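You operate a simulated robot arm through the tools that you are given. There is no shell and no other tool.

You run a simulated robot arm. Do the job below in one go: nothing can be reset, and whatever is moved stays where it is left.

TASK
Shut the bath down and lay both docked tubes on the grey board.
Fine: orange heat knob on 20, pump and power off before a tube comes out.
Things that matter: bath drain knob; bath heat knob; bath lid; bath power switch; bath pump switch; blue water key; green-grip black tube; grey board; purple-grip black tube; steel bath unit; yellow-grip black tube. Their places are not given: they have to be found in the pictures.

Only the result counts: the job must be done as asked and must still hold three seconds after the hand-in. Knocking over, shifting, dropping, spilling or breaking anything else fails it.

THE ROBOT
A 6-joint arm with a two-finger parallel gripper, fixed in place. Base frame: the origin is at the foot of the arm, x ahead of it, y to its left, z up. Readings come in cm, degrees, newtons and seconds.
With the tool pointing down near the work surface it reaches from about 26 to 68 cm from the base axis. Its first joint turns from -66.0 to 66.0 degrees. Payload 2.9 kg.
The TCP is the grasp point between the finger pads, 3 cm short of the fingertips. In the tool frame z runs along the fingers and y along their closing line. The gripper opens to 11 cm. The fingers are 2 cm wide and 1 cm thick; the gripper's body (4.8 by 11.2 cm) begins 5.5 cm behind the TCP.
Orientation is that of the tool frame in the base frame, as a unit quaternion [w, x, y, z]. With the fingers straight down and closing along the base's y, the tool's x points along the base's -x, its y along +y and its z along -z.

THE INTERFACE
- The arm moves only by the tool step_arm. Its arguments are lists of equal length, an entry for each row: "slide": the shift along the tool's x, y, z in units of 300 mm (1.0 is 300 mm), a list of three; "turn": the turn, a rotation vector about the tool's x, y, z in units of 60 degrees (1.0 is 60 degrees), a list of three; "claw": the gripper command, from -1 (shut) to 1 (fully open), values between in proportion. In form: {"slide": [[dx, dy, dz], ...], "turn": [[ax, ay, az], ...], "claw": [claw, ...]}. A call has 1 to 20 rows; each row is the pose to reach, as a shift and turn from the pose commanded when the call began, along the tool's axes at that moment. A call with a number of a shift or a turn outside -1 to 1 is refused whole. A row lasts 0.2 s, in which the tool goes at most 5 cm and 8.6 degrees; a call with a longer step from one row to the next is refused whole, and so is a gripper value outside its range. Where a pose cannot be reached the arm comes as near as it can. A force on the tool above 40 N (or 10 N above the force at the start of the call, whichever is more), or a blocked arm, ends the call early, and 0.2 s more pass. The fingers move at their own pace (about 10.8 cm/s each) and stop on an object; they squeeze with about 30 N. The grip force told is the motor's: it shows also when the fingers shut on nothing. Time passes only in rows, and 0.2 s behind the last, so rows that repeat a pose let the fingers close. The reply holds the time, the measured pose of the TCP, the force on the tool along the base axes, the opening and the grip force, in the units named above and with some noise, with the torque about the TCP (base axes, N m) and any sound that the robot's microphone picked up.
- Cameras (640 x 400 px; columns grow to the right, rows downward): "scene" is fixed at [9, 44.08, 139.68]; the picture's right is [-0.65, -0.76, 0.00], its down [-0.35, 0.30, -0.89] and it looks along [0.67, -0.58, -0.46] (base axes); focal length 332 px, centre (320, 200). "wrist" rides on the gripper at [7.2, 1.7, -10.3] in the tool frame; the picture's right is [-0.23, 0.97, 0.00], its down [-0.76, -0.18, -0.62] and it looks along [-0.61, -0.14, 0.78] (tool axes); focal length 222 px, centre (320, 200).
- snapshot(camera): a new picture of that camera. The clock stands still meanwhile.
- pixel_to_xyz(camera, pixels): for up to 12 pixels [column, row] of the newest picture of that camera ("zoom" is the newest enlarged one), the place [x, y, z] in the base frame of the surface seen there, good to about 0.2 cm. The clock stands still meanwhile.
- zoom(camera, box): a new picture of the part [left, top, right, bottom] of that camera's present view, enlarged. The clock stands still meanwhile.
- sign_off(): hands the job in; it is judged then, once.

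Open the gripper and draw the arm clear of the work before you hand the job in, unless the task says otherwise.

The tools are called as name(argument=value, ...) on one line, values as JSON. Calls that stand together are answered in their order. step_arm: Moves the arm, as the interface text tells. Its arguments: {"type":"object","properties":{"slide":{"type":"array","items":{"type":"array","items":{"type":"number"}}},"turn":{"type":"array","items":{"type":"array","items":{"type":"number"}}},"claw":{"type":"array","items":{"type":"number"}}},"required":["slide","turn","claw"]} The other tools are called the same way: snapshot (camera) takes a picture; pixel_to_xyz (camera, pixels) gives the place of the surface under pixels of a picture; zoom (camera, box) takes an enlarged picture of a part of a camera's view; sign_off () hands the job in.

At the start:

```text
t: 0.0
tool_pos: [35.67, -5.44, 119.31]
tcp_rot: [0.001, -0.001, 1.0, 0.0]
wrist_force: [-0.3, -0.1, 0.2]
moment: [0.0, -0.01, -0.02]
opening: 11.0
grasp_force: 0.0
```

scene: 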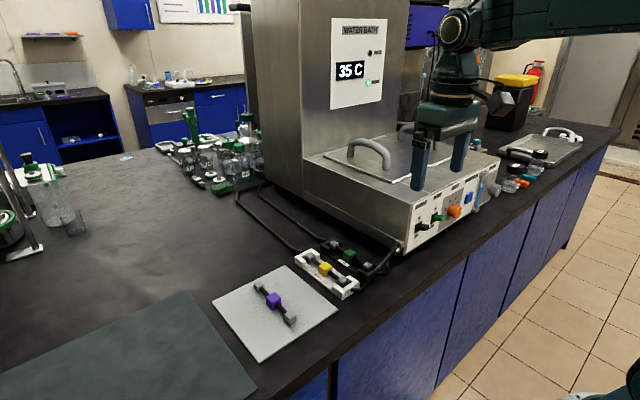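
wrist: 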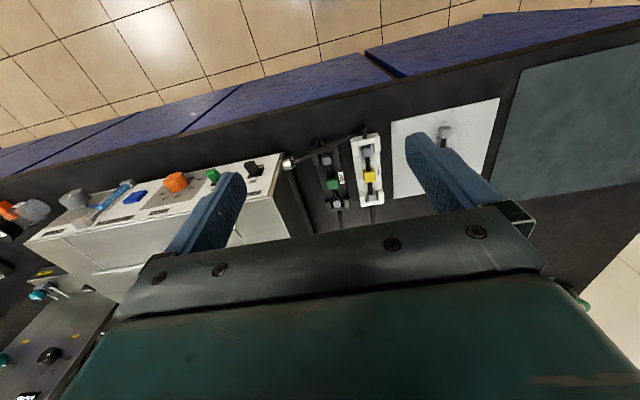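

I see the bath unit in the scene picture with controls around (420-500, 170-240) and tubes around (275-350, 250-310). I zoom in on these parts to see them in detail.

zoom(camera="scene", box=[390, 150, 530, 250])

zoom(camera="scene", box=[220, 220, 400, 340])

zoom(camera="wrist", box=[20, 120, 280, 280])

zoom(camera="scene", box=[310, 10, 410, 110])

```text
4.00 times, centred on (460, 200) of scene
```

zoom: 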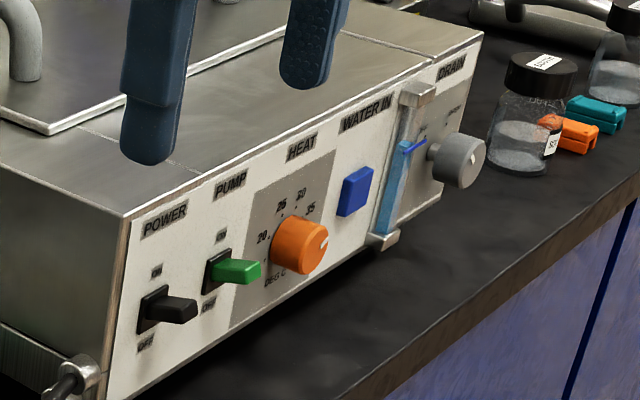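

```text
3.33 times, centred on (310, 280) of scene
```

zoom: 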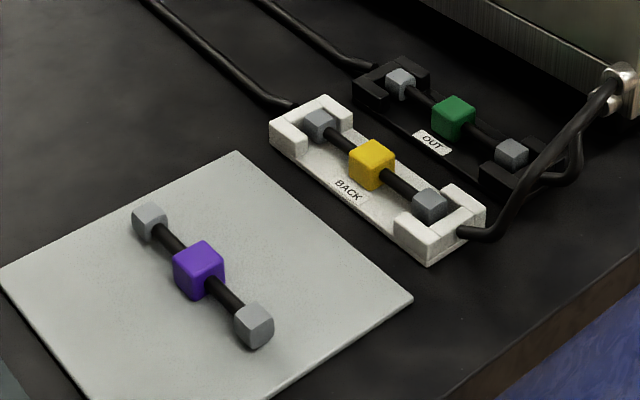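

```text
2.46 times, centred on (150, 200) of wrist
```

zoom: 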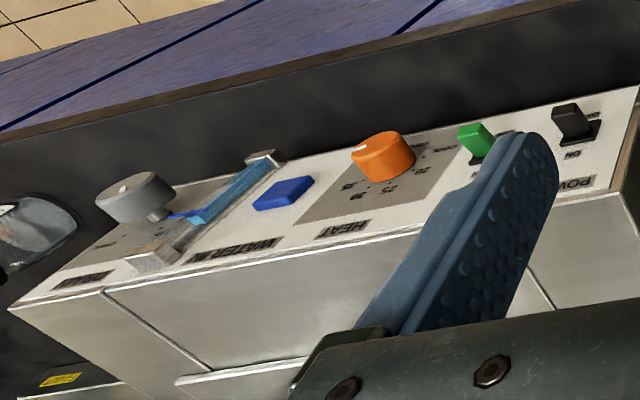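

```text
4.00 times, centred on (360, 60) of scene
```

zoom: 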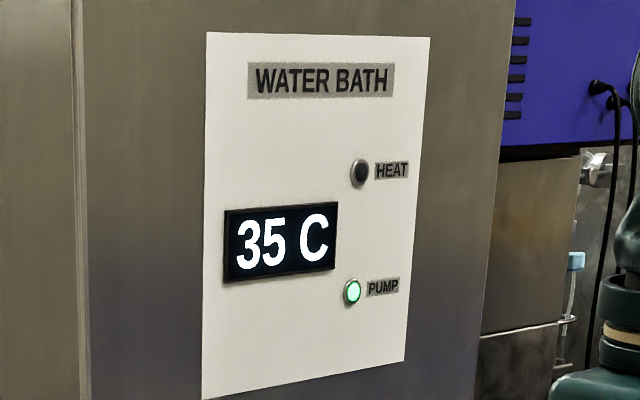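

The zooms show power (black), pump (green), heat knob (orange), water key (blue), and drain (grey) on the front panel. Now I get 3D positions from the scene picture: panel points and tubes.

pixel_to_xyz(camera="scene", pixels=[[431, 227], [447, 217], [467, 210], [478, 198], [504, 190], [421, 205], [507, 160], [416, 248], [440, 243], [405, 251], [364, 147], [390, 260]])

pixel_to_xyz(camera="scene", pixels=[[262, 282], [276, 299], [291, 317], [309, 254], [324, 268], [340, 281], [332, 243], [347, 254], [364, 266], [287, 266], [258, 362], [336, 309]])

pixel_to_xyz(camera="wrist", pixels=[[366, 139], [371, 176], [370, 197], [325, 160], [333, 184], [337, 204], [175, 182], [213, 177], [253, 168], [135, 196], [75, 200], [470, 160]])

```text
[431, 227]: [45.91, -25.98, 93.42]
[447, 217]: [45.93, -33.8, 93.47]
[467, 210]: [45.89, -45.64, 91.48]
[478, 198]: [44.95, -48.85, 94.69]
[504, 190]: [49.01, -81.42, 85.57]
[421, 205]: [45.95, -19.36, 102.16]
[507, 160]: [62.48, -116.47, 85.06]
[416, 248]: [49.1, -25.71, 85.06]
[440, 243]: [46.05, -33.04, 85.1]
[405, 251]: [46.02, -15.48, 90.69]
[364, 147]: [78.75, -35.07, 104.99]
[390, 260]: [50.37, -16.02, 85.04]
```

```text
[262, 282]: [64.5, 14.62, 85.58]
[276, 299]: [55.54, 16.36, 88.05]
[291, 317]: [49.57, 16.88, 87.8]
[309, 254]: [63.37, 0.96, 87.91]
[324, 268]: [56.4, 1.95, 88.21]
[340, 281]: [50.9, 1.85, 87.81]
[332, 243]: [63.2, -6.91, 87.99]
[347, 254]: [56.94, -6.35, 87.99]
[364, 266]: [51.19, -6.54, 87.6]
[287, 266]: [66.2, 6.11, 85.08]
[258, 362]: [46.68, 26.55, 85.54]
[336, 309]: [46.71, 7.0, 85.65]
```

```text
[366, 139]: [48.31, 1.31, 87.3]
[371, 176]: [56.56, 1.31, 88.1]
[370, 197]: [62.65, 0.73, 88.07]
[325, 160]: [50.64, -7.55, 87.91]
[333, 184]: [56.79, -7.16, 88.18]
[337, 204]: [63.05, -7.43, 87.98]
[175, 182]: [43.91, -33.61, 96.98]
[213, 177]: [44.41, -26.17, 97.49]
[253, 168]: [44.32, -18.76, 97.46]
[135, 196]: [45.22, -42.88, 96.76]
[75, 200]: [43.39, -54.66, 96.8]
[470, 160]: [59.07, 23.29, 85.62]
```

The bench top is at z≈85, the panel's face at x≈46 facing -x, and the tubes' grips at (56.5, 1.5, 88) and (57, -7, 88). I zoom closer to read the labels on the switches and dial.

zoom(camera="scene", box=[415, 195, 455, 240])

zoom(camera="scene", box=[440, 185, 490, 225])

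zoom(camera="wrist", box=[200, 150, 280, 200])

zoom(camera="wrist", box=[130, 155, 220, 215])

```text
8.89 times, centred on (435, 218) of scene
```

zoom: 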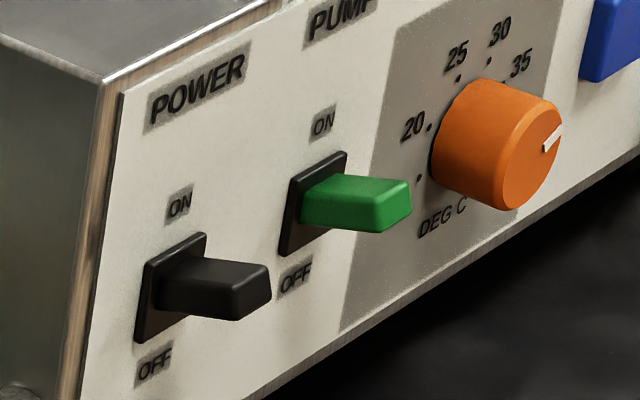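

```text
10.00 times, centred on (465, 205) of scene
```

zoom: 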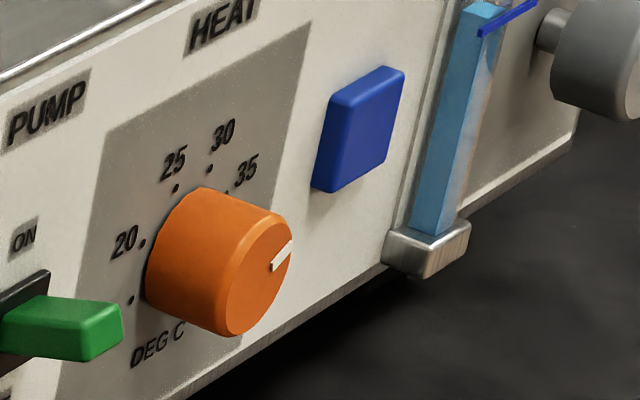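

```text
8.00 times, centred on (240, 175) of wrist
```

zoom: 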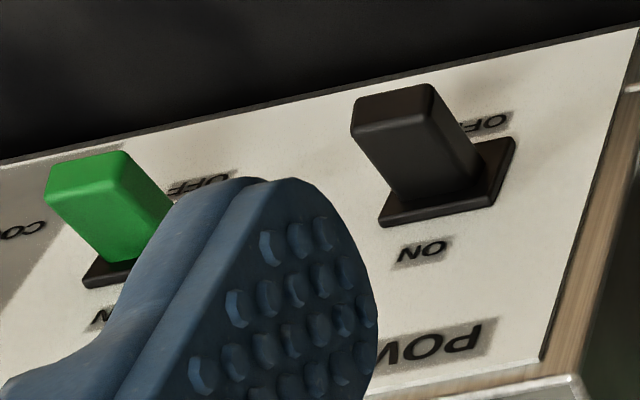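

```text
6.67 times, centred on (175, 185) of wrist
```

zoom: 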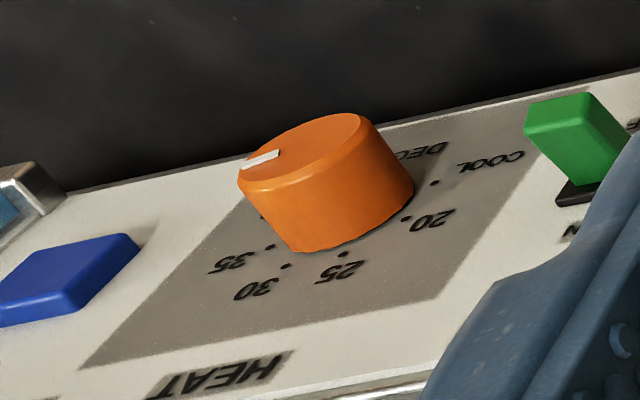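

The dial shows COOL, 20, 25, 30, 35 dots around the orange knob with a white indicator. I fetch the exact places of the dots, indicator and knob face from this zoom image.

pixel_to_xyz(camera="zoom", pixels=[[434, 183], [407, 218], [345, 254], [287, 266], [270, 247], [248, 163], [277, 153], [300, 150], [360, 115], [241, 183], [340, 158], [297, 250]])

zoom(camera="scene", box=[445, 190, 475, 220])

```text
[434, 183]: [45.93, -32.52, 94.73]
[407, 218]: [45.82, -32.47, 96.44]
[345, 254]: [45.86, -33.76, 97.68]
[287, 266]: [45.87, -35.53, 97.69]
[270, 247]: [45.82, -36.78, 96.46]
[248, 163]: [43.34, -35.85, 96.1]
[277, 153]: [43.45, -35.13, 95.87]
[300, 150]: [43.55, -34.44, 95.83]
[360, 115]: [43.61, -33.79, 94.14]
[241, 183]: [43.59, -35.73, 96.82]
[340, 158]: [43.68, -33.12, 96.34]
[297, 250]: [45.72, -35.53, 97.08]
```

```text
13.33 times, centred on (460, 205) of scene
```

zoom: 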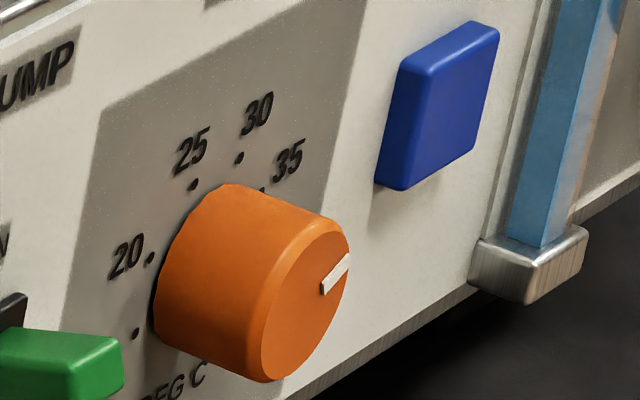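

Dot geometry gives a dial centre of about (y -34.63, z 95.55), with 35 at -67.5° and 20 at +67.5° from up, and the indicator is at 35. Next I measure the power and pump levers from a closer zoom.

zoom(camera="scene", box=[415, 200, 455, 240])

pixel_to_xyz(camera="zoom", pixels=[[150, 265], [200, 200], [150, 320], [170, 260], [240, 230], [265, 240], [240, 275], [175, 250], [310, 140], [400, 150], [385, 175], [345, 115]])

zoom(camera="wrist", box=[200, 150, 280, 200])

pixel_to_xyz(camera="zoom", pixels=[[360, 105], [430, 95], [390, 130], [440, 130], [470, 150], [400, 180], [425, 190], [445, 200], [390, 215], [500, 145], [85, 165], [110, 195]])

```text
10.00 times, centred on (435, 220) of scene
```

zoom: 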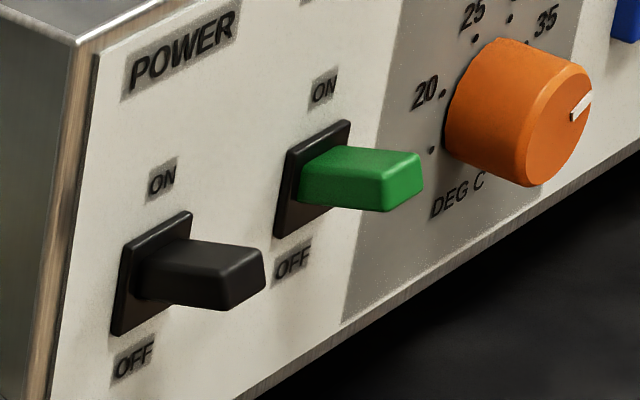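

```text
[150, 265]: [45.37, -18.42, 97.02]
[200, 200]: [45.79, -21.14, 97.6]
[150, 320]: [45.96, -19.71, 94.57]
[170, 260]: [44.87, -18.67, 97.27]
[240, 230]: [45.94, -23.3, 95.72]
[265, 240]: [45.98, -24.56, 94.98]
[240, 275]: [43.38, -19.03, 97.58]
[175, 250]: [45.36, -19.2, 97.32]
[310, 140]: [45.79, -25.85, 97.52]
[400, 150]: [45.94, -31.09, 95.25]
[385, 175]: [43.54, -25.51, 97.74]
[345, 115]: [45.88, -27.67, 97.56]
```

```text
8.00 times, centred on (240, 175) of wrist
```

zoom: 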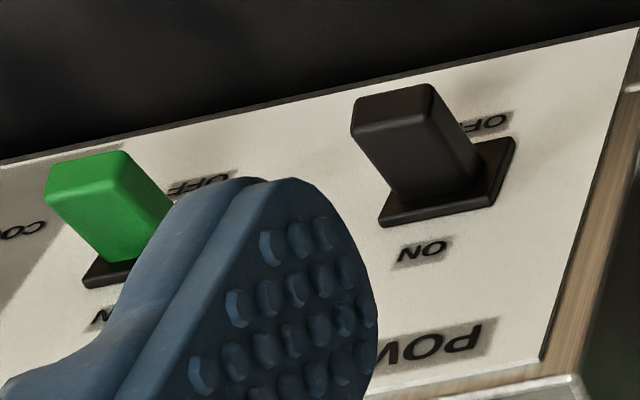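

```text
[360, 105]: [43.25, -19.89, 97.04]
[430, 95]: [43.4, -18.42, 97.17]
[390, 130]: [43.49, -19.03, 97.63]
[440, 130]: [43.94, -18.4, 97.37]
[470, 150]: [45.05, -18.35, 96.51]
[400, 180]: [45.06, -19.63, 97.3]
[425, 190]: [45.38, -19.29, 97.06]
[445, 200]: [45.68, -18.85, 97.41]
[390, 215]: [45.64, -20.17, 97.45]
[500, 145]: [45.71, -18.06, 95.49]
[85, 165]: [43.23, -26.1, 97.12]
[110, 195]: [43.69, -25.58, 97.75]
```

The levers stick out to x≈43.2 with tops at z≈97.6 (power y≈-19.1, pump y≈-25.8), both tilted up to ON. I now move the TCP in front of the panel, tilting the tool halfway to horizontal to test the reach.

step_arm(slide=[[0, -0.09, 0.03], [0, -0.18, 0.06], [0, -0.27, 0.09], [0, -0.36, 0.12], [0, -0.45, 0.16], [0, -0.55, 0.2], [0, -0.65, 0.24], [0, -0.65, 0.24]], turn=[[0, -0.1, 0], [0, -0.2, 0], [0, -0.3, 0], [0, -0.4, 0], [0, -0.5, 0], [0, -0.625, 0], [0, -0.75, 0], [0, -0.75, 0]], claw=[0.1, 0.1, 0.1, 0.1, 0.1, 0.1, 0.1, 0.1])

```text
t: 1.8
tool_pos: [35.55, -25.04, 112.06]
tcp_rot: [0.383, 0.0, 0.924, 0.0]
wrist_force: [-0.5, 0.7, 0.6]
moment: [0.01, -0.02, 0.02]
opening: 6.07
grasp_force: 0.1
```

The pose was reached exactly (tilt 45°, TCP at 35.6, -25.0, 112.1). I tilt the other 45° to horizontal in place.

step_arm(slide=[[0, 0, 0], [0, 0, 0], [0, 0, 0], [0, 0, 0], [0, 0, 0], [0, 0, 0], [0, 0, 0], [0, 0, 0]], turn=[[0, -0.1, 0], [0, -0.2, 0], [0, -0.3, 0], [0, -0.42, 0], [0, -0.53, 0], [0, -0.64, 0], [0, -0.75, 0], [0, -0.75, 0]], claw=[0.1, 0.1, 0.1, 0.1, 0.1, 0.1, 0.1, 0.1])

snapshot(camera="scene")

snapshot(camera="wrist")

```text
t: 3.6
tool_pos: [38.51, -23.56, 112.03]
tcp_rot: [0.708, 0.001, 0.707, -0.001]
wrist_force: [0.3, 0.1, 0.2]
moment: [-0.04, 0.01, 0.03]
opening: 6.06
grasp_force: 0.0
out of reach, approached as far as the arm can: row 4, 5, 6, 7, 8
```

```text
taken
```

scene: 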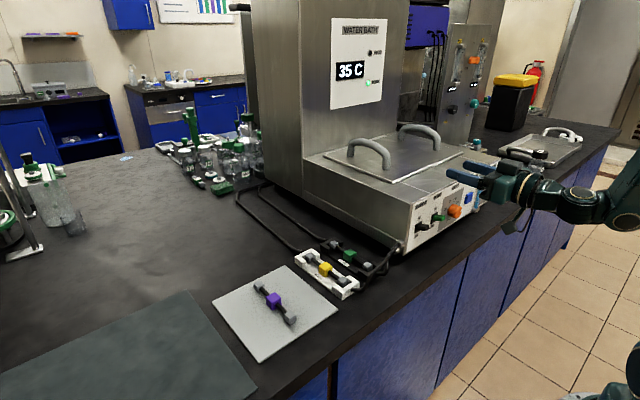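

```text
taken
```

wrist: 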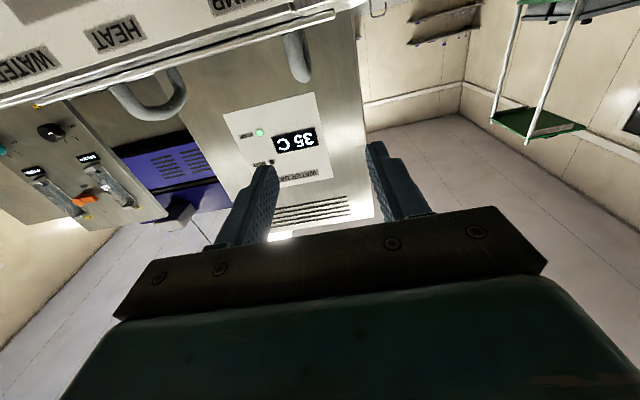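

The tool now points along +x, though the arm couldn't pull back to x=35.5 (it's at 38.5, -23.6, 112). I move sideways at this height towards y≈-34.6, and roll the tool +45° about its axis, to check the commanded frame.

step_arm(slide=[[0, -0.06, 0.02], [0, -0.12, 0.04], [0, -0.18, 0.06], [0, -0.24, 0.0667], [0, -0.28, 0.0667], [0, -0.32, 0.0667], [0, -0.32, 0.0667]], turn=[[0, 0, 0.125], [0, 0, 0.25], [0, 0, 0.375], [0, 0, 0.5], [0, 0, 0.625], [0, 0, 0.75], [0, 0, 0.75]], claw=[0.1, 0.1, 0.1, 0.1, 0.1, 0.1, 0.1])

```text
t: 5.2
tool_pos: [42.66, -32.06, 111.86]
tcp_rot: [0.653, 0.271, 0.653, 0.272]
wrist_force: [0.4, -0.4, 0.1]
moment: [-0.02, -0.01, 0.01]
opening: 6.06
grasp_force: 0.0
out of reach, approached as far as the arm can: row 2, 3, 4, 5, 6, 7
```

It ran out of reach: TCP stopped at (42.66, -32.06, 111.9), which fits joint 1 hitting its -66° stop with the wrist ~28 cm behind the TCP. I undo the roll and move a bit to +x/+y to get back in range, then I'll use a tilted-down tool instead.

step_arm(slide=[[0.02, 0.02, 0.03], [0.04, 0.04, 0.06], [0.07, 0.07, 0.1], [0.07, 0.07, 0.1], [0.07, 0.07, 0.1], [0.07, 0.07, 0.1], [0.07, 0.07, 0.1]], turn=[[0, 0, -0.125], [0, 0, -0.25], [0, 0, -0.375], [0, 0, -0.5], [0, 0, -0.625], [0, 0, -0.75], [0, 0, -0.75]], claw=[0.1, 0.1, 0.1, 0.1, 0.1, 0.1, 0.1])

```text
t: 6.8
tool_pos: [45.61, -29.05, 111.96]
tcp_rot: [0.707, 0.0, 0.707, -0.001]
wrist_force: [0.1, 0.0, -0.5]
moment: [0.02, 0.0, 0.01]
opening: 6.05
grasp_force: 0.1
```

Slides count from the reached pose. Now I tilt the tool 25° below horizontal and move above the heat knob at (43, -34.6, 108).

step_arm(slide=[[0.03, -0.04, -0.02], [0.06, -0.08, -0.04], [0.09, -0.12, -0.06], [0.132, -0.186, -0.087], [0.132, -0.186, -0.087]], turn=[[0, 0.12, 0], [0, 0.24, 0], [0, 0.34, 0], [0, 0.4167, 0], [0, 0.4167, 0]], claw=[0.1, 0.1, 0.1, 0.1, 0.1])

```text
t: 8.0
tool_pos: [43.06, -34.7, 107.96]
tcp_rot: [0.537, 0.0, 0.844, 0.0]
wrist_force: [0.0, 0.6, 0.1]
moment: [0.0, 0.0, -0.03]
opening: 6.05
grasp_force: 0.1
```

Reached without trouble. I dry-run the knob-turning motion here in free air: 60° about the base -x axis (tool axis vector [0.423, 0, -0.906]).

step_arm(slide=[[0, 0, 0], [0, 0, 0], [0, 0, 0], [0, 0, 0], [0, 0, 0], [0, 0, 0], [0, 0, 0], [0, 0, 0], [0, 0, 0]], turn=[[0.0529, 0, -0.1133], [0.1058, 0, -0.2266], [0.1586, 0, -0.3399], [0.2115, 0, -0.4532], [0.2644, 0, -0.5664], [0.3173, 0, -0.6797], [0.3701, 0, -0.793], [0.423, 0, -0.906], [0.423, 0, -0.906]], claw=[0.1, 0.1, 0.1, 0.1, 0.1, 0.1, 0.1, 0.1, 0.1])

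```text
t: 10.0
tool_pos: [43.01, -34.65, 107.94]
tcp_rot: [0.465, -0.269, 0.73, -0.422]
wrist_force: [0.1, 0.5, -0.7]
moment: [0.0, -0.02, -0.01]
opening: 6.04
grasp_force: 0.1
```

Reached cleanly. I try a further 60° to learn how far a single stroke can go.

step_arm(slide=[[0, 0, 0], [0, 0, 0], [0, 0, 0], [0, 0, 0], [0, 0, 0], [0, 0, 0], [0, 0, 0], [0, 0, 0], [0, 0, 0]], turn=[[0.0529, 0, -0.1133], [0.1058, 0, -0.2266], [0.1586, 0, -0.3399], [0.2115, 0, -0.4532], [0.2644, 0, -0.5664], [0.3173, 0, -0.6797], [0.3701, 0, -0.793], [0.423, 0, -0.906], [0.423, 0, -0.906]], claw=[0.1, 0.1, 0.1, 0.1, 0.1, 0.1, 0.1, 0.1, 0.1])

```text
t: 12.0
tool_pos: [46.67, -39.33, 113.66]
tcp_rot: [-0.268, 0.466, -0.423, 0.729]
wrist_force: [0.3, -0.5, -0.1]
moment: [-0.03, 0.0, 0.0]
opening: 6.02
grasp_force: 0.0
out of reach, approached as far as the arm can: row 6, 7, 8, 9
```

A single stroke is limited to roughly φ≈97°, so I'll do two strokes of 67.5° with a regrasp. I rotate back 60° and slide back to (43, -34.65, 108).

step_arm(slide=[[0, 0, 0], [0, 0, 0], [-0.03, 0.017, -0.04], [-0.06, 0.034, -0.08], [-0.09, 0.05, -0.12], [-0.12, 0.067, -0.16], [-0.14, 0.076, -0.187], [-0.156, 0.0854, -0.208], [-0.156, 0.0854, -0.208]], turn=[[-0.0529, 0, 0.1133], [-0.1058, 0, 0.2266], [-0.1586, 0, 0.3399], [-0.2115, 0, 0.4532], [-0.2644, 0, 0.5664], [-0.3173, 0, 0.6797], [-0.3701, 0, 0.793], [-0.423, 0, 0.906], [-0.423, 0, 0.906]], claw=[0.1, 0.1, 0.1, 0.1, 0.1, 0.1, 0.1, 0.1, 0.1])

```text
t: 14.0
tool_pos: [43.02, -34.77, 108.03]
tcp_rot: [0.465, -0.268, 0.731, -0.421]
wrist_force: [-0.2, -0.3, -0.7]
moment: [0.0, 0.0, 0.0]
opening: 6.04
grasp_force: 0.0
```

Back at φ=60° at the right place. I rotate back a further 55° to φ=5°, then will lower over the knob.

step_arm(slide=[[0, 0, 0], [0, 0, 0], [0, 0, 0], [0, 0, 0], [0, 0, 0], [0, 0, 0], [0, 0, 0], [0, 0, 0]], turn=[[-0.0554, 0, 0.1186], [-0.1108, 0, 0.2373], [-0.1662, 0, 0.3559], [-0.2216, 0, 0.4746], [-0.277, 0, 0.5932], [-0.3324, 0, 0.7119], [-0.3878, 0, 0.8305], [-0.3878, 0, 0.8305]], claw=[0.1, 0.1, 0.1, 0.1, 0.1, 0.1, 0.1, 0.1])

snapshot(camera="wrist")

zoom(camera="scene", box=[390, 130, 550, 250])

```text
t: 15.8
tool_pos: [42.93, -34.75, 107.88]
tcp_rot: [0.538, -0.023, 0.842, -0.036]
wrist_force: [1.1, 1.2, 1.0]
moment: [-0.01, -0.01, 0.0]
opening: 6.05
grasp_force: 0.2
```

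```text
taken
```

wrist: 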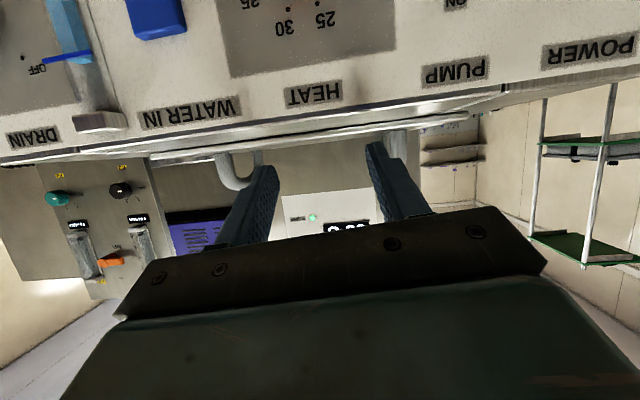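

```text
3.33 times, centred on (470, 190) of scene
```

zoom: 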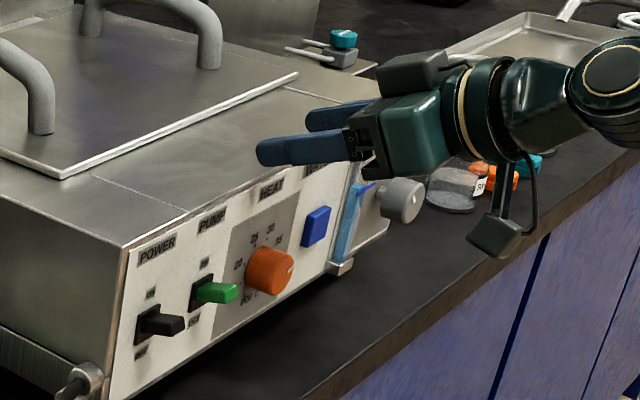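

The tool hangs above the knob with fingers on both sides. I lower about 70% of the way and check the alignment with pictures.

step_arm(slide=[[0.04, 0.0045, 0.0165], [0.08, 0.009, 0.033], [0.12, 0.0135, 0.0495], [0.16, 0.018, 0.066], [0.2, 0.0225, 0.0827], [0.248, 0.0278, 0.1026], [0.248, 0.0278, 0.1026]], turn=[[0, 0, 0], [0, 0, 0], [0, 0, 0], [0, 0, 0], [0, 0, 0], [0, 0, 0], [0, 0, 0]], claw=[0.1, 0.1, 0.1, 0.1, 0.1, 0.1, 0.1])

zoom(camera="scene", box=[410, 150, 530, 240])

snapshot(camera="wrist")

```text
t: 17.4
tool_pos: [42.66, -34.55, 99.9]
tcp_rot: [0.537, -0.024, 0.843, -0.037]
wrist_force: [0.2, -0.3, -0.5]
moment: [0.0, 0.03, 0.05]
opening: 6.03
grasp_force: 0.1
```

```text
4.44 times, centred on (470, 195) of scene
```

zoom: 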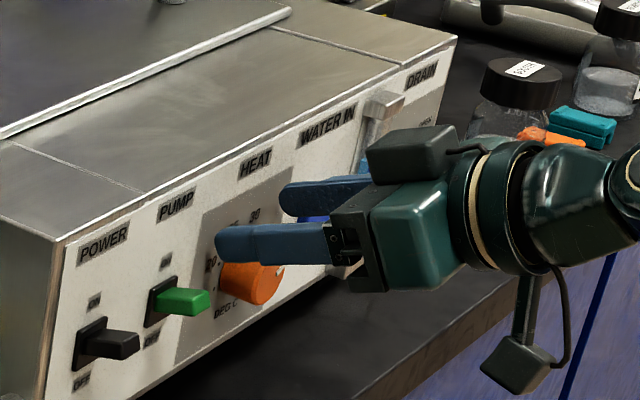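

```text
taken
```

wrist: 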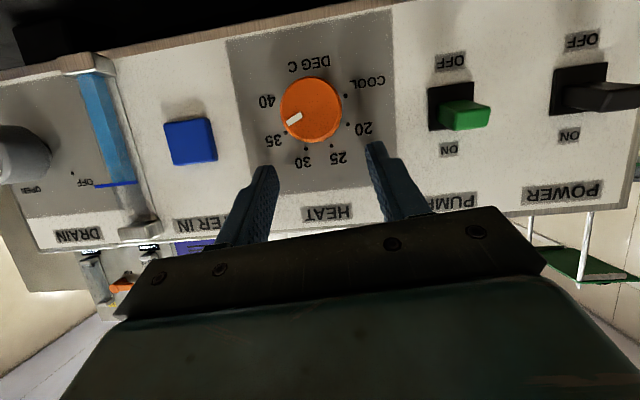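

The wrist view now shows the dial (COOL, 20, 25, 30, 35, 40) with the knob centred around (311, 110). I measure knob and dots from here to refine the centre.

zoom(camera="wrist", box=[240, 40, 400, 180])

pixel_to_xyz(camera="wrist", pixels=[[312, 110], [294, 118], [345, 97], [347, 124], [332, 144], [306, 148], [285, 132], [279, 101], [312, 76], [331, 92], [290, 92], [318, 148]])

```text
2.86 times, centred on (320, 110) of wrist
```

zoom: 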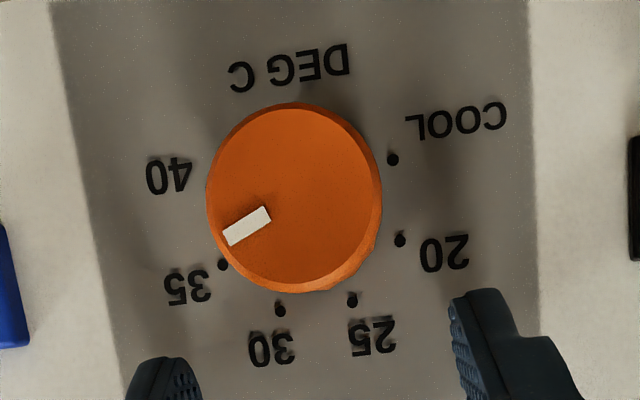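

```text
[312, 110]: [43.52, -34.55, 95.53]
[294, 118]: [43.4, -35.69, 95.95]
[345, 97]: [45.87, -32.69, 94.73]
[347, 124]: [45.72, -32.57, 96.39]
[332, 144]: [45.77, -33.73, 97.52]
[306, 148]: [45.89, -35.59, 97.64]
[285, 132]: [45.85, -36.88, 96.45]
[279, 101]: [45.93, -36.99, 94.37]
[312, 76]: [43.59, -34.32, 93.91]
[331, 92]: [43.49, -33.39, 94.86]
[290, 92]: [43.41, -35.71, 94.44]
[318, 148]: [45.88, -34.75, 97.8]
```

Centre refined to (y -34.66, z 95.53). I lower the remaining 3.5 cm so the pads straddle the knob, keeping the gripper open.

step_arm(slide=[[0.03, 0.0025, 0.012], [0.06, 0.005, 0.0245], [0.09, 0.0075, 0.037], [0.1084, 0.0089, 0.0444], [0.1084, 0.0089, 0.0444]], turn=[[0, 0, 0], [0, 0, 0], [0, 0, 0], [0, 0, 0], [0, 0, 0]], claw=[0.1, 0.1, 0.1, 0.1, 0.1])

snapshot(camera="wrist")

```text
t: 18.6
tool_pos: [42.45, -34.71, 96.53]
tcp_rot: [0.537, -0.024, 0.843, -0.036]
wrist_force: [0.0, -0.4, 0.1]
moment: [-0.02, -0.02, 0.03]
opening: 6.05
grasp_force: 0.0
```

```text
taken
```

wrist: 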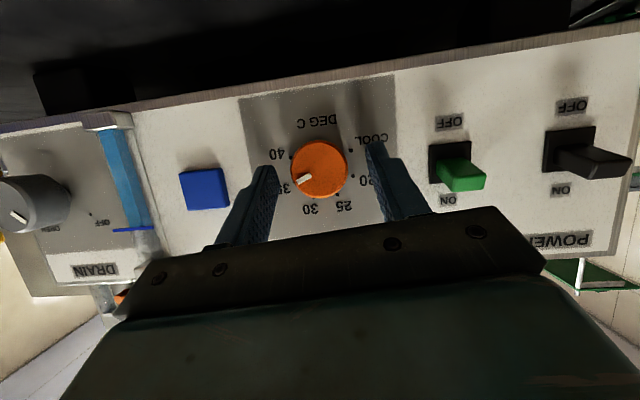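

The fingers straddle the orange knob (now at (318,170)). I close on it.

step_arm(slide=[[0, 0, 0], [0, 0, 0], [0, 0, 0], [0, 0, 0]], turn=[[0, 0, 0], [0, 0, 0], [0, 0, 0], [0, 0, 0]], claw=[-0.3, -1, -1, -1])

```text
t: 19.6
tool_pos: [42.46, -34.72, 96.49]
tcp_rot: [0.537, -0.023, 0.843, -0.036]
wrist_force: [-0.5, 1.9, -0.3]
moment: [0.0, -0.18, -0.33]
opening: 3.54
grasp_force: 44.9
```

The knob is held (opening 3.54). I turn it 33.75° counter-clockwise about its own axis, following the small arc of the TCP.

step_arm(slide=[[-0.0001, 0.0036, 0], [0.0002, 0.0073, 0.0001], [0.0009, 0.0109, 0.0004], [0.0019, 0.0143, 0.0009], [0.0034, 0.0176, 0.0016], [0.0034, 0.0176, 0.0016]], turn=[[0.0475, 0, -0.102], [0.0951, 0, -0.2039], [0.1426, 0, -0.3059], [0.1902, 0, -0.4078], [0.2377, 0, -0.5098], [0.2377, 0, -0.5098]], claw=[-1, -1, -1, -1, -1, -1])

snapshot(camera="wrist")

```text
t: 21.0
tool_pos: [42.44, -34.15, 96.27]
tcp_rot: [0.506, -0.179, 0.796, -0.281]
wrist_force: [-0.2, -6.8, -3.3]
moment: [-0.03, 0.66, 0.14]
opening: 3.52
grasp_force: 45.1
```

```text
taken
```

wrist: 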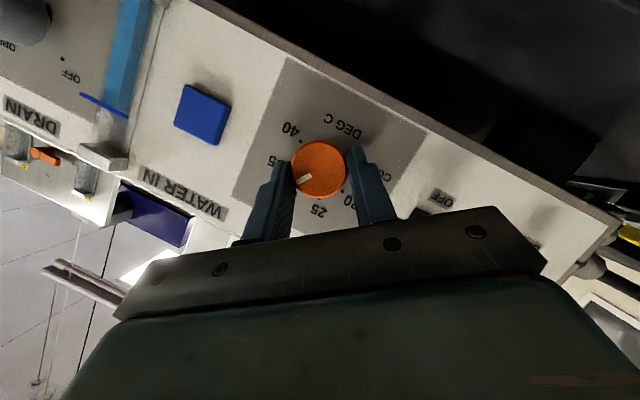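

The knob follows: the indicator turned with the gripper to between 35 and 30. I continue with another 33.75°.

step_arm(slide=[[0.0003, 0.0035, 0.0001], [0.0009, 0.0069, 0.0004], [0.002, 0.0103, 0.0009], [0.0034, 0.0136, 0.0016], [0.0052, 0.0167, 0.0024], [0.0052, 0.0167, 0.0024]], turn=[[0.0475, 0, -0.102], [0.0951, 0, -0.2039], [0.1426, 0, -0.3059], [0.1902, 0, -0.4078], [0.2377, 0, -0.5098], [0.2377, 0, -0.5098]], claw=[-1, -1, -1, -1, -1, -1])

snapshot(camera="wrist")

snapshot(camera="scene")

```text
t: 22.4
tool_pos: [42.34, -33.92, 95.84]
tcp_rot: [0.433, -0.318, 0.681, -0.498]
wrist_force: [-7.1, -0.3, -8.7]
moment: [0.11, -0.2, -0.91]
opening: 3.54
grasp_force: 45.4
```

```text
taken
```

wrist: 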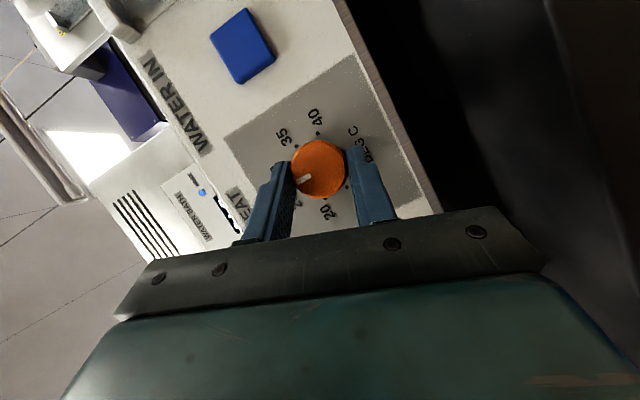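

```text
taken
```

scene: 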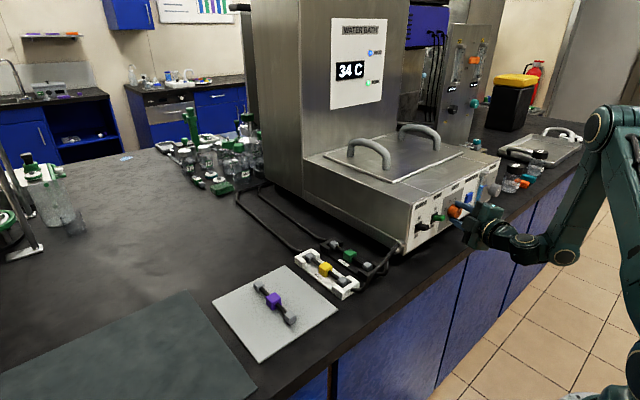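

Display now reads 34 °C and the HEAT lamp is blue; the indicator has turned to about top (0°, halfway to 20). I release the knob, then swing back 60° around it with open fingers for a second stroke.

step_arm(slide=[[0, 0, 0], [0, 0, 0], [0, 0, 0], [0.0015, -0.0027, 0.0007], [0.003, -0.0053, 0.0014], [0.0045, -0.008, 0.0021], [0.006, -0.0106, 0.0028], [0.0075, -0.0133, 0.0035], [0.009, -0.016, 0.0042], [0.0105, -0.0186, 0.0049], [0.012, -0.0213, 0.0056], [0.012, -0.0213, 0.0056]], turn=[[0, 0, 0], [0, 0, 0], [0, 0, 0], [-0.0529, 0, 0.1133], [-0.1058, 0, 0.2266], [-0.1586, 0, 0.3399], [-0.2115, 0, 0.4532], [-0.2644, 0, 0.5664], [-0.3173, 0, 0.6797], [-0.3701, 0, 0.793], [-0.4226, 0, 0.9063], [-0.4226, 0, 0.9063]], claw=[0.1, 0.1, 0.1, 0.1, 0.1, 0.1, 0.1, 0.1, 0.1, 0.1, 0.1, 0.1])

zoom(camera="wrist", box=[220, 80, 420, 230])

```text
t: 25.0
tool_pos: [42.48, -34.49, 96.25]
tcp_rot: [0.535, -0.058, 0.838, -0.091]
wrist_force: [-0.2, 0.2, 0.1]
moment: [-0.02, 0.02, 0.01]
opening: 6.03
grasp_force: 0.1
```

```text
2.67 times, centred on (320, 155) of wrist
```

zoom: 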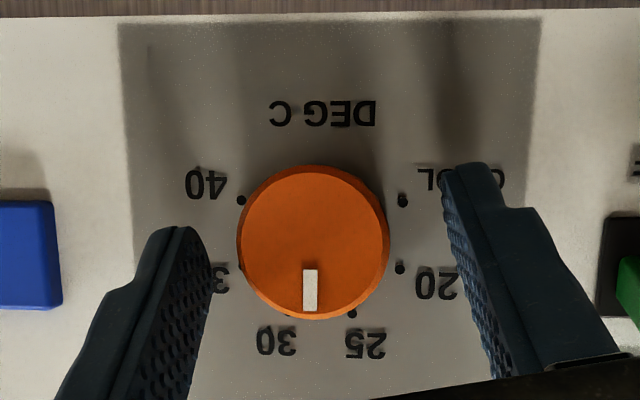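

The indicator now points straight up, midway between 25 and 30, i.e. 67.5° remain. I measure the indicator ends precisely before regripping.

pixel_to_xyz(camera="zoom", pixels=[[310, 308], [310, 272], [403, 200], [400, 268], [351, 314], [288, 313], [241, 200], [313, 240], [240, 240], [388, 240]])

```text
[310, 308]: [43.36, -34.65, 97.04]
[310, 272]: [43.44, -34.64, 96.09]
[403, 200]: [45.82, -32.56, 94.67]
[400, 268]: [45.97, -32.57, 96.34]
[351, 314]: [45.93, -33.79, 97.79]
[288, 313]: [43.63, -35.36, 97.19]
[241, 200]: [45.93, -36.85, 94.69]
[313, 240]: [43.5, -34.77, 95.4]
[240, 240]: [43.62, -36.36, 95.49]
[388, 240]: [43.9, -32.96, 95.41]
```

Indicator at ≈0–1°, so ~67° remain to 20 (+67.5°). I grip again and turn the first 33.75° of the second stroke.

step_arm(slide=[[0, 0, 0], [0, 0, 0], [0, 0, 0], [0, 0, 0], [0.0002, 0.0034, 0.0001], [0.0007, 0.0067, 0.0003], [0.0016, 0.0099, 0.0008], [0.0028, 0.013, 0.0013], [0.0044, 0.0159, 0.002], [0.0044, 0.0159, 0.002]], turn=[[0, 0, 0], [0, 0, 0], [0, 0, 0], [0, 0, 0], [0.0475, 0, -0.102], [0.0951, 0, -0.2039], [0.1426, 0, -0.3059], [0.1902, 0, -0.4078], [0.2377, 0, -0.5098], [0.2377, 0, -0.5098]], claw=[-0.3, -1, -1, -1, -1, -1, -1, -1, -1, -1])

```text
t: 27.2
tool_pos: [42.59, -34.21, 96.08]
tcp_rot: [0.494, -0.211, 0.775, -0.333]
wrist_force: [8.2, -20.3, 2.2]
moment: [-0.16, 0.33, -0.41]
opening: 3.52
grasp_force: 44.8
```

The knob pushes the tool by -20 N in y, so I correct the path by -0.15 cm in y while turning the last 33.75°.

step_arm(slide=[[0.0013, 0.0022, 0.0006], [0.0029, 0.0044, 0.0014], [0.0049, 0.0065, 0.0023], [0.0061, 0.0096, 0.0028], [0.0077, 0.0125, 0.0036], [0.0077, 0.0125, 0.0036]], turn=[[0.0475, 0, -0.102], [0.0951, 0, -0.2039], [0.1426, 0, -0.3059], [0.1902, 0, -0.4078], [0.2377, 0, -0.5098], [0.2377, 0, -0.5098]], claw=[-1, -1, -1, -1, -1, -1])

zoom(camera="wrist", box=[220, 80, 420, 230])

```text
t: 28.6
tool_pos: [42.5, -33.91, 95.63]
tcp_rot: [0.411, -0.346, 0.649, -0.539]
wrist_force: [-21.2, 2.8, 8.1]
moment: [-0.05, -1.02, 0.27]
opening: 3.51
grasp_force: 45.2
```

```text
2.67 times, centred on (320, 155) of wrist
```

zoom: 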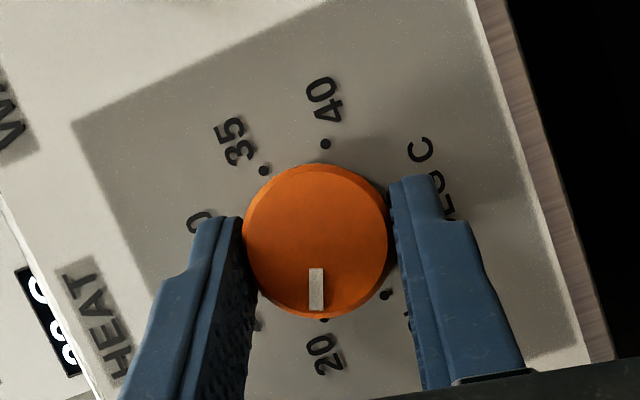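

The indicator now points at about the 20 dot. I measure its ends to compute the exact angle.

pixel_to_xyz(camera="zoom", pixels=[[316, 307], [316, 271], [323, 319], [325, 144], [263, 171], [386, 295], [316, 240]])

```text
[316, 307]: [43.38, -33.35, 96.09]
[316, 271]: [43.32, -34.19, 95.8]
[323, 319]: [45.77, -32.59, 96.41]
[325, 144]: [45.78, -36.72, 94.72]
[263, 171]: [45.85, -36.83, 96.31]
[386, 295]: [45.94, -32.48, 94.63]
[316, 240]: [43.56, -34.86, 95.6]
```

The indicator is at ≈67°, right on 20. I open the fingers and withdraw straight back along the tool by 5 cm.

step_arm(slide=[[0, 0, 0], [0, 0, 0], [0, 0, 0], [0, 0, -0.05], [0, 0, -0.11], [0, 0, -0.17], [0, 0, -0.17]], turn=[[0, 0, 0], [0, 0, 0], [0, 0, 0], [0, 0, 0], [0, 0, 0], [0, 0, 0], [0, 0, 0]], claw=[0.1, 0.1, 0.1, 0.1, 0.1, 0.1, 0.1])

snapshot(camera="wrist")

zoom(camera="wrist", box=[220, 80, 420, 230])

zoom(camera="scene", box=[310, 10, 530, 250])

```text
t: 30.2
tool_pos: [41.95, -34.09, 96.43]
tcp_rot: [0.411, -0.346, 0.648, -0.54]
wrist_force: [-0.9, 0.0, 0.1]
moment: [-0.01, 0.01, 0.01]
opening: 6.04
grasp_force: 0.1
out of reach, approached as far as the arm can: row 4, 5, 6, 7
```

```text
taken
```

wrist: 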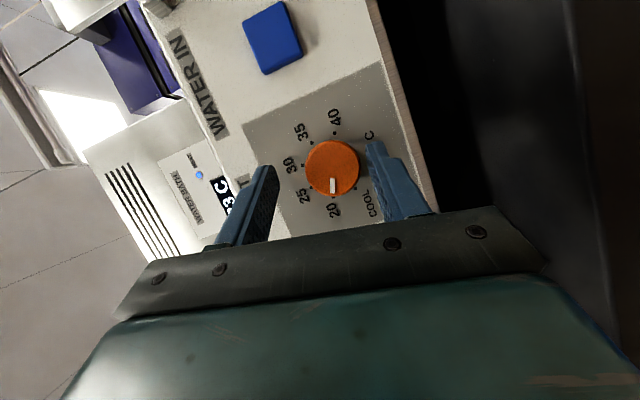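

```text
2.67 times, centred on (320, 155) of wrist
```

zoom: 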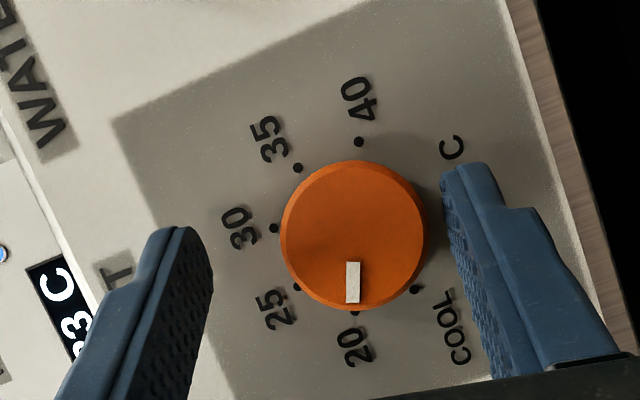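

```text
1.67 times, centred on (420, 130) of scene
```

zoom: 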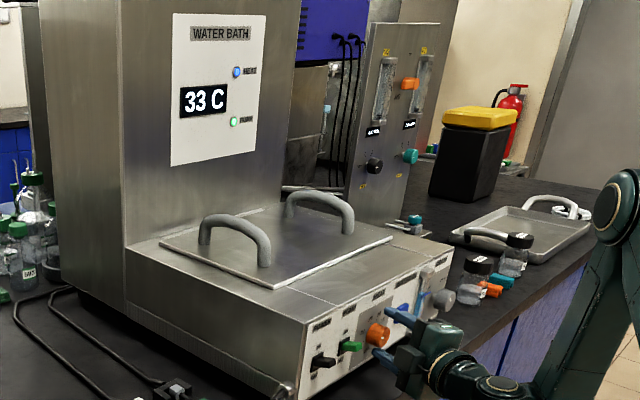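

The knob stayed put after release. I check the indicator angle once more from this zoomless view with precise points.

zoom(camera="wrist", box=[280, 120, 380, 220])

pixel_to_xyz(camera="zoom", pixels=[[333, 285], [333, 235], [338, 305], [262, 270], [234, 190], [260, 115], [340, 85], [410, 275]])

```text
4.00 times, centred on (330, 170) of wrist
```

zoom: 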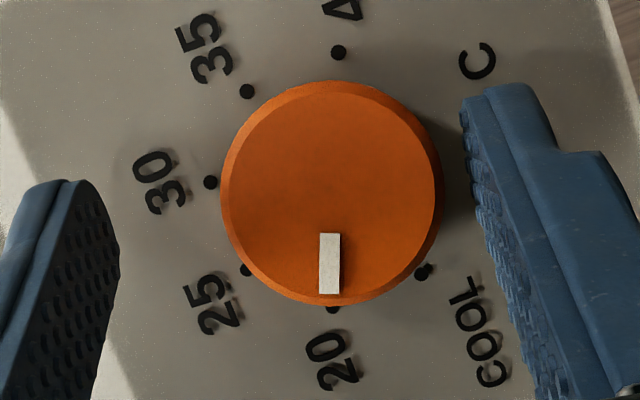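

```text
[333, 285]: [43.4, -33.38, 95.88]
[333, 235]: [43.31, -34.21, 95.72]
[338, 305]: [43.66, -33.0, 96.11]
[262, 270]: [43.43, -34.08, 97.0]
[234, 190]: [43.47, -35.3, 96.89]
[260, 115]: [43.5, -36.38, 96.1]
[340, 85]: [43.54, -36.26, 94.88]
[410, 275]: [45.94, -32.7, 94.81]
```

The indicator lines up with the 20 dot (the 40–20 line and the indicator agree within ~1°). I now recenter and swing the open gripper back around the knob by 60° so I can lift away.

step_arm(slide=[[-0.0082, 0.0254, 0.009], [-0.0066, 0.0224, 0.0097], [-0.005, 0.0194, 0.0105], [-0.0035, 0.0164, 0.0112], [-0.0019, 0.0134, 0.012], [-0.0003, 0.0104, 0.0127], [0.0013, 0.0074, 0.0135], [0.0029, 0.0044, 0.0142], [0.0045, 0.0012, 0.015], [0.0045, 0.0012, 0.015]], turn=[[0, 0, 0], [-0.0529, 0, 0.1133], [-0.1058, 0, 0.2266], [-0.1586, 0, 0.3399], [-0.2115, 0, 0.4532], [-0.2644, 0, 0.5664], [-0.3173, 0, 0.6797], [-0.3701, 0, 0.793], [-0.4226, 0, 0.9063], [-0.4226, 0, 0.9063]], claw=[0.1, 0.1, 0.1, 0.1, 0.1, 0.1, 0.1, 0.1, 0.1, 0.1])

snapshot(camera="wrist")

```text
t: 32.4
tool_pos: [42.42, -34.51, 96.27]
tcp_rot: [0.529, -0.092, 0.831, -0.146]
wrist_force: [-0.7, -0.4, -0.3]
moment: [0.01, 0.01, 0.03]
opening: 6.07
grasp_force: 0.0
```

```text
taken
```

wrist: 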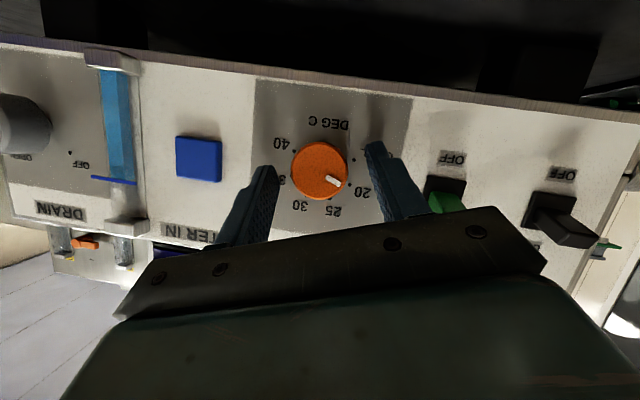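

Knob confirmed at 20 in the wrist view. I lift away upward (perpendicular to the finger line), keeping clear of the knob and the green lever.

step_arm(slide=[[-0.04, 0, -0.0187], [-0.08, 0, -0.0373], [-0.12, 0, -0.056], [-0.16, 0, -0.0747], [-0.2, 0, -0.0933], [-0.2412, 0, -0.1125], [-0.2412, 0, -0.1125]], turn=[[0, 0, 0], [0, 0, 0], [0, 0, 0], [0, 0, 0], [-0.05, 0, 0.107], [-0.1, 0, 0.2141], [-0.1409, 0, 0.3021]], claw=[0.1, 0.1, 0.1, 0.1, 0.1, 0.1, 0.1])

snapshot(camera="wrist")

```text
t: 34.0
tool_pos: [42.51, -31.67, 103.75]
tcp_rot: [0.537, 0.001, 0.844, 0.001]
wrist_force: [0.2, 0.3, 0.2]
moment: [-0.02, -0.02, 0.03]
opening: 6.05
grasp_force: 0.1
```

```text
taken
```

wrist: 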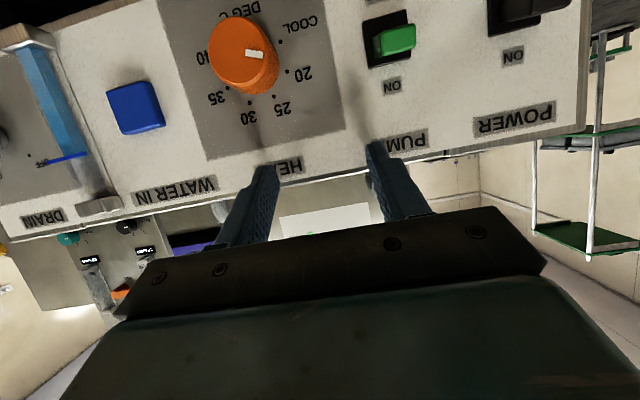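

The gripper is clear with φ≈0°. The green lever appears at (395, 40) and the black one at (520, 8); I measure them.

zoom(camera="wrist", box=[350, 0, 590, 130])

pixel_to_xyz(camera="wrist", pixels=[[378, 32], [413, 28], [380, 52], [414, 47], [395, 48], [372, 64], [410, 58], [366, 25], [405, 12], [508, 12], [560, 2], [515, 28]])

```text
2.67 times, centred on (470, 65) of wrist
```

zoom: 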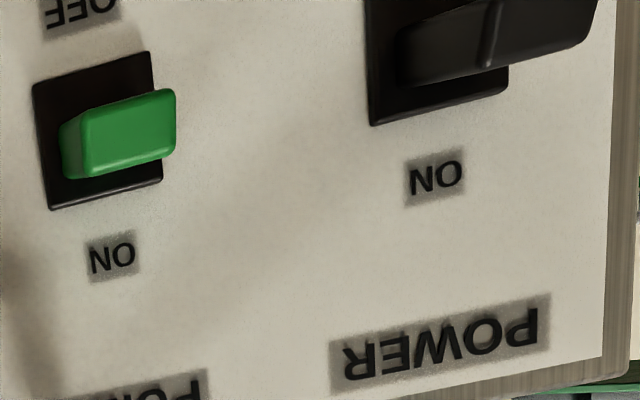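

```text
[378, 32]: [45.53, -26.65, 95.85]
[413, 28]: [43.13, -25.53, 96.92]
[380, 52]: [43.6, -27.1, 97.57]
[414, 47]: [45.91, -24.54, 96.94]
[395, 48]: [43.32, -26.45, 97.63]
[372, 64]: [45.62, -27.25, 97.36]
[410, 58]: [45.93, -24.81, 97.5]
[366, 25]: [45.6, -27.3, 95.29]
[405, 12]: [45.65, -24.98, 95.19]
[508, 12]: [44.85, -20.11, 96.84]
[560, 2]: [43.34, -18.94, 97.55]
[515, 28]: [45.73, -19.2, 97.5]
```

Pump lever: centre y≈-26.15, top z≈97.65, tip x≈43.2. I close the fingers and move above it to (41.7, -26.15, 102).

step_arm(slide=[[0.0, 0.03, 0], [0.01, 0.08, 0], [0.03, 0.13, 0], [0.0643, 0.184, 0.0002], [0.0643, 0.184, 0.0002]], turn=[[0, 0, 0], [0, 0, 0], [0, 0, 0], [0, 0, 0], [0, 0, 0]], claw=[-1, -1, -1, -1, -1])

zoom(camera="scene", box=[400, 160, 500, 250])

```text
t: 35.2
tool_pos: [41.67, -26.26, 102.13]
tcp_rot: [0.537, 0.0, 0.843, 0.0]
wrist_force: [-0.1, -0.6, 1.0]
moment: [-0.01, -0.01, 0.0]
opening: 0.01
grasp_force: 30.0
```

```text
4.44 times, centred on (450, 205) of scene
```

zoom: 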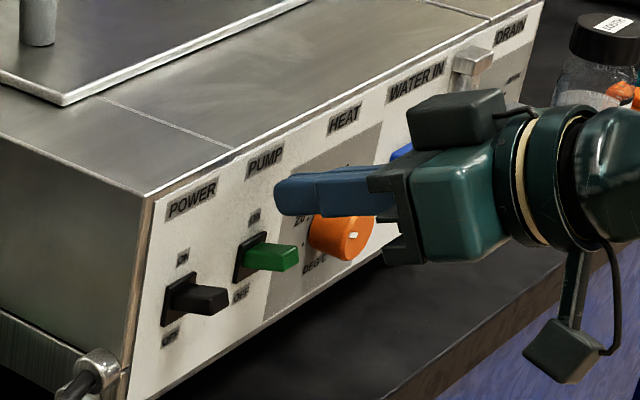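

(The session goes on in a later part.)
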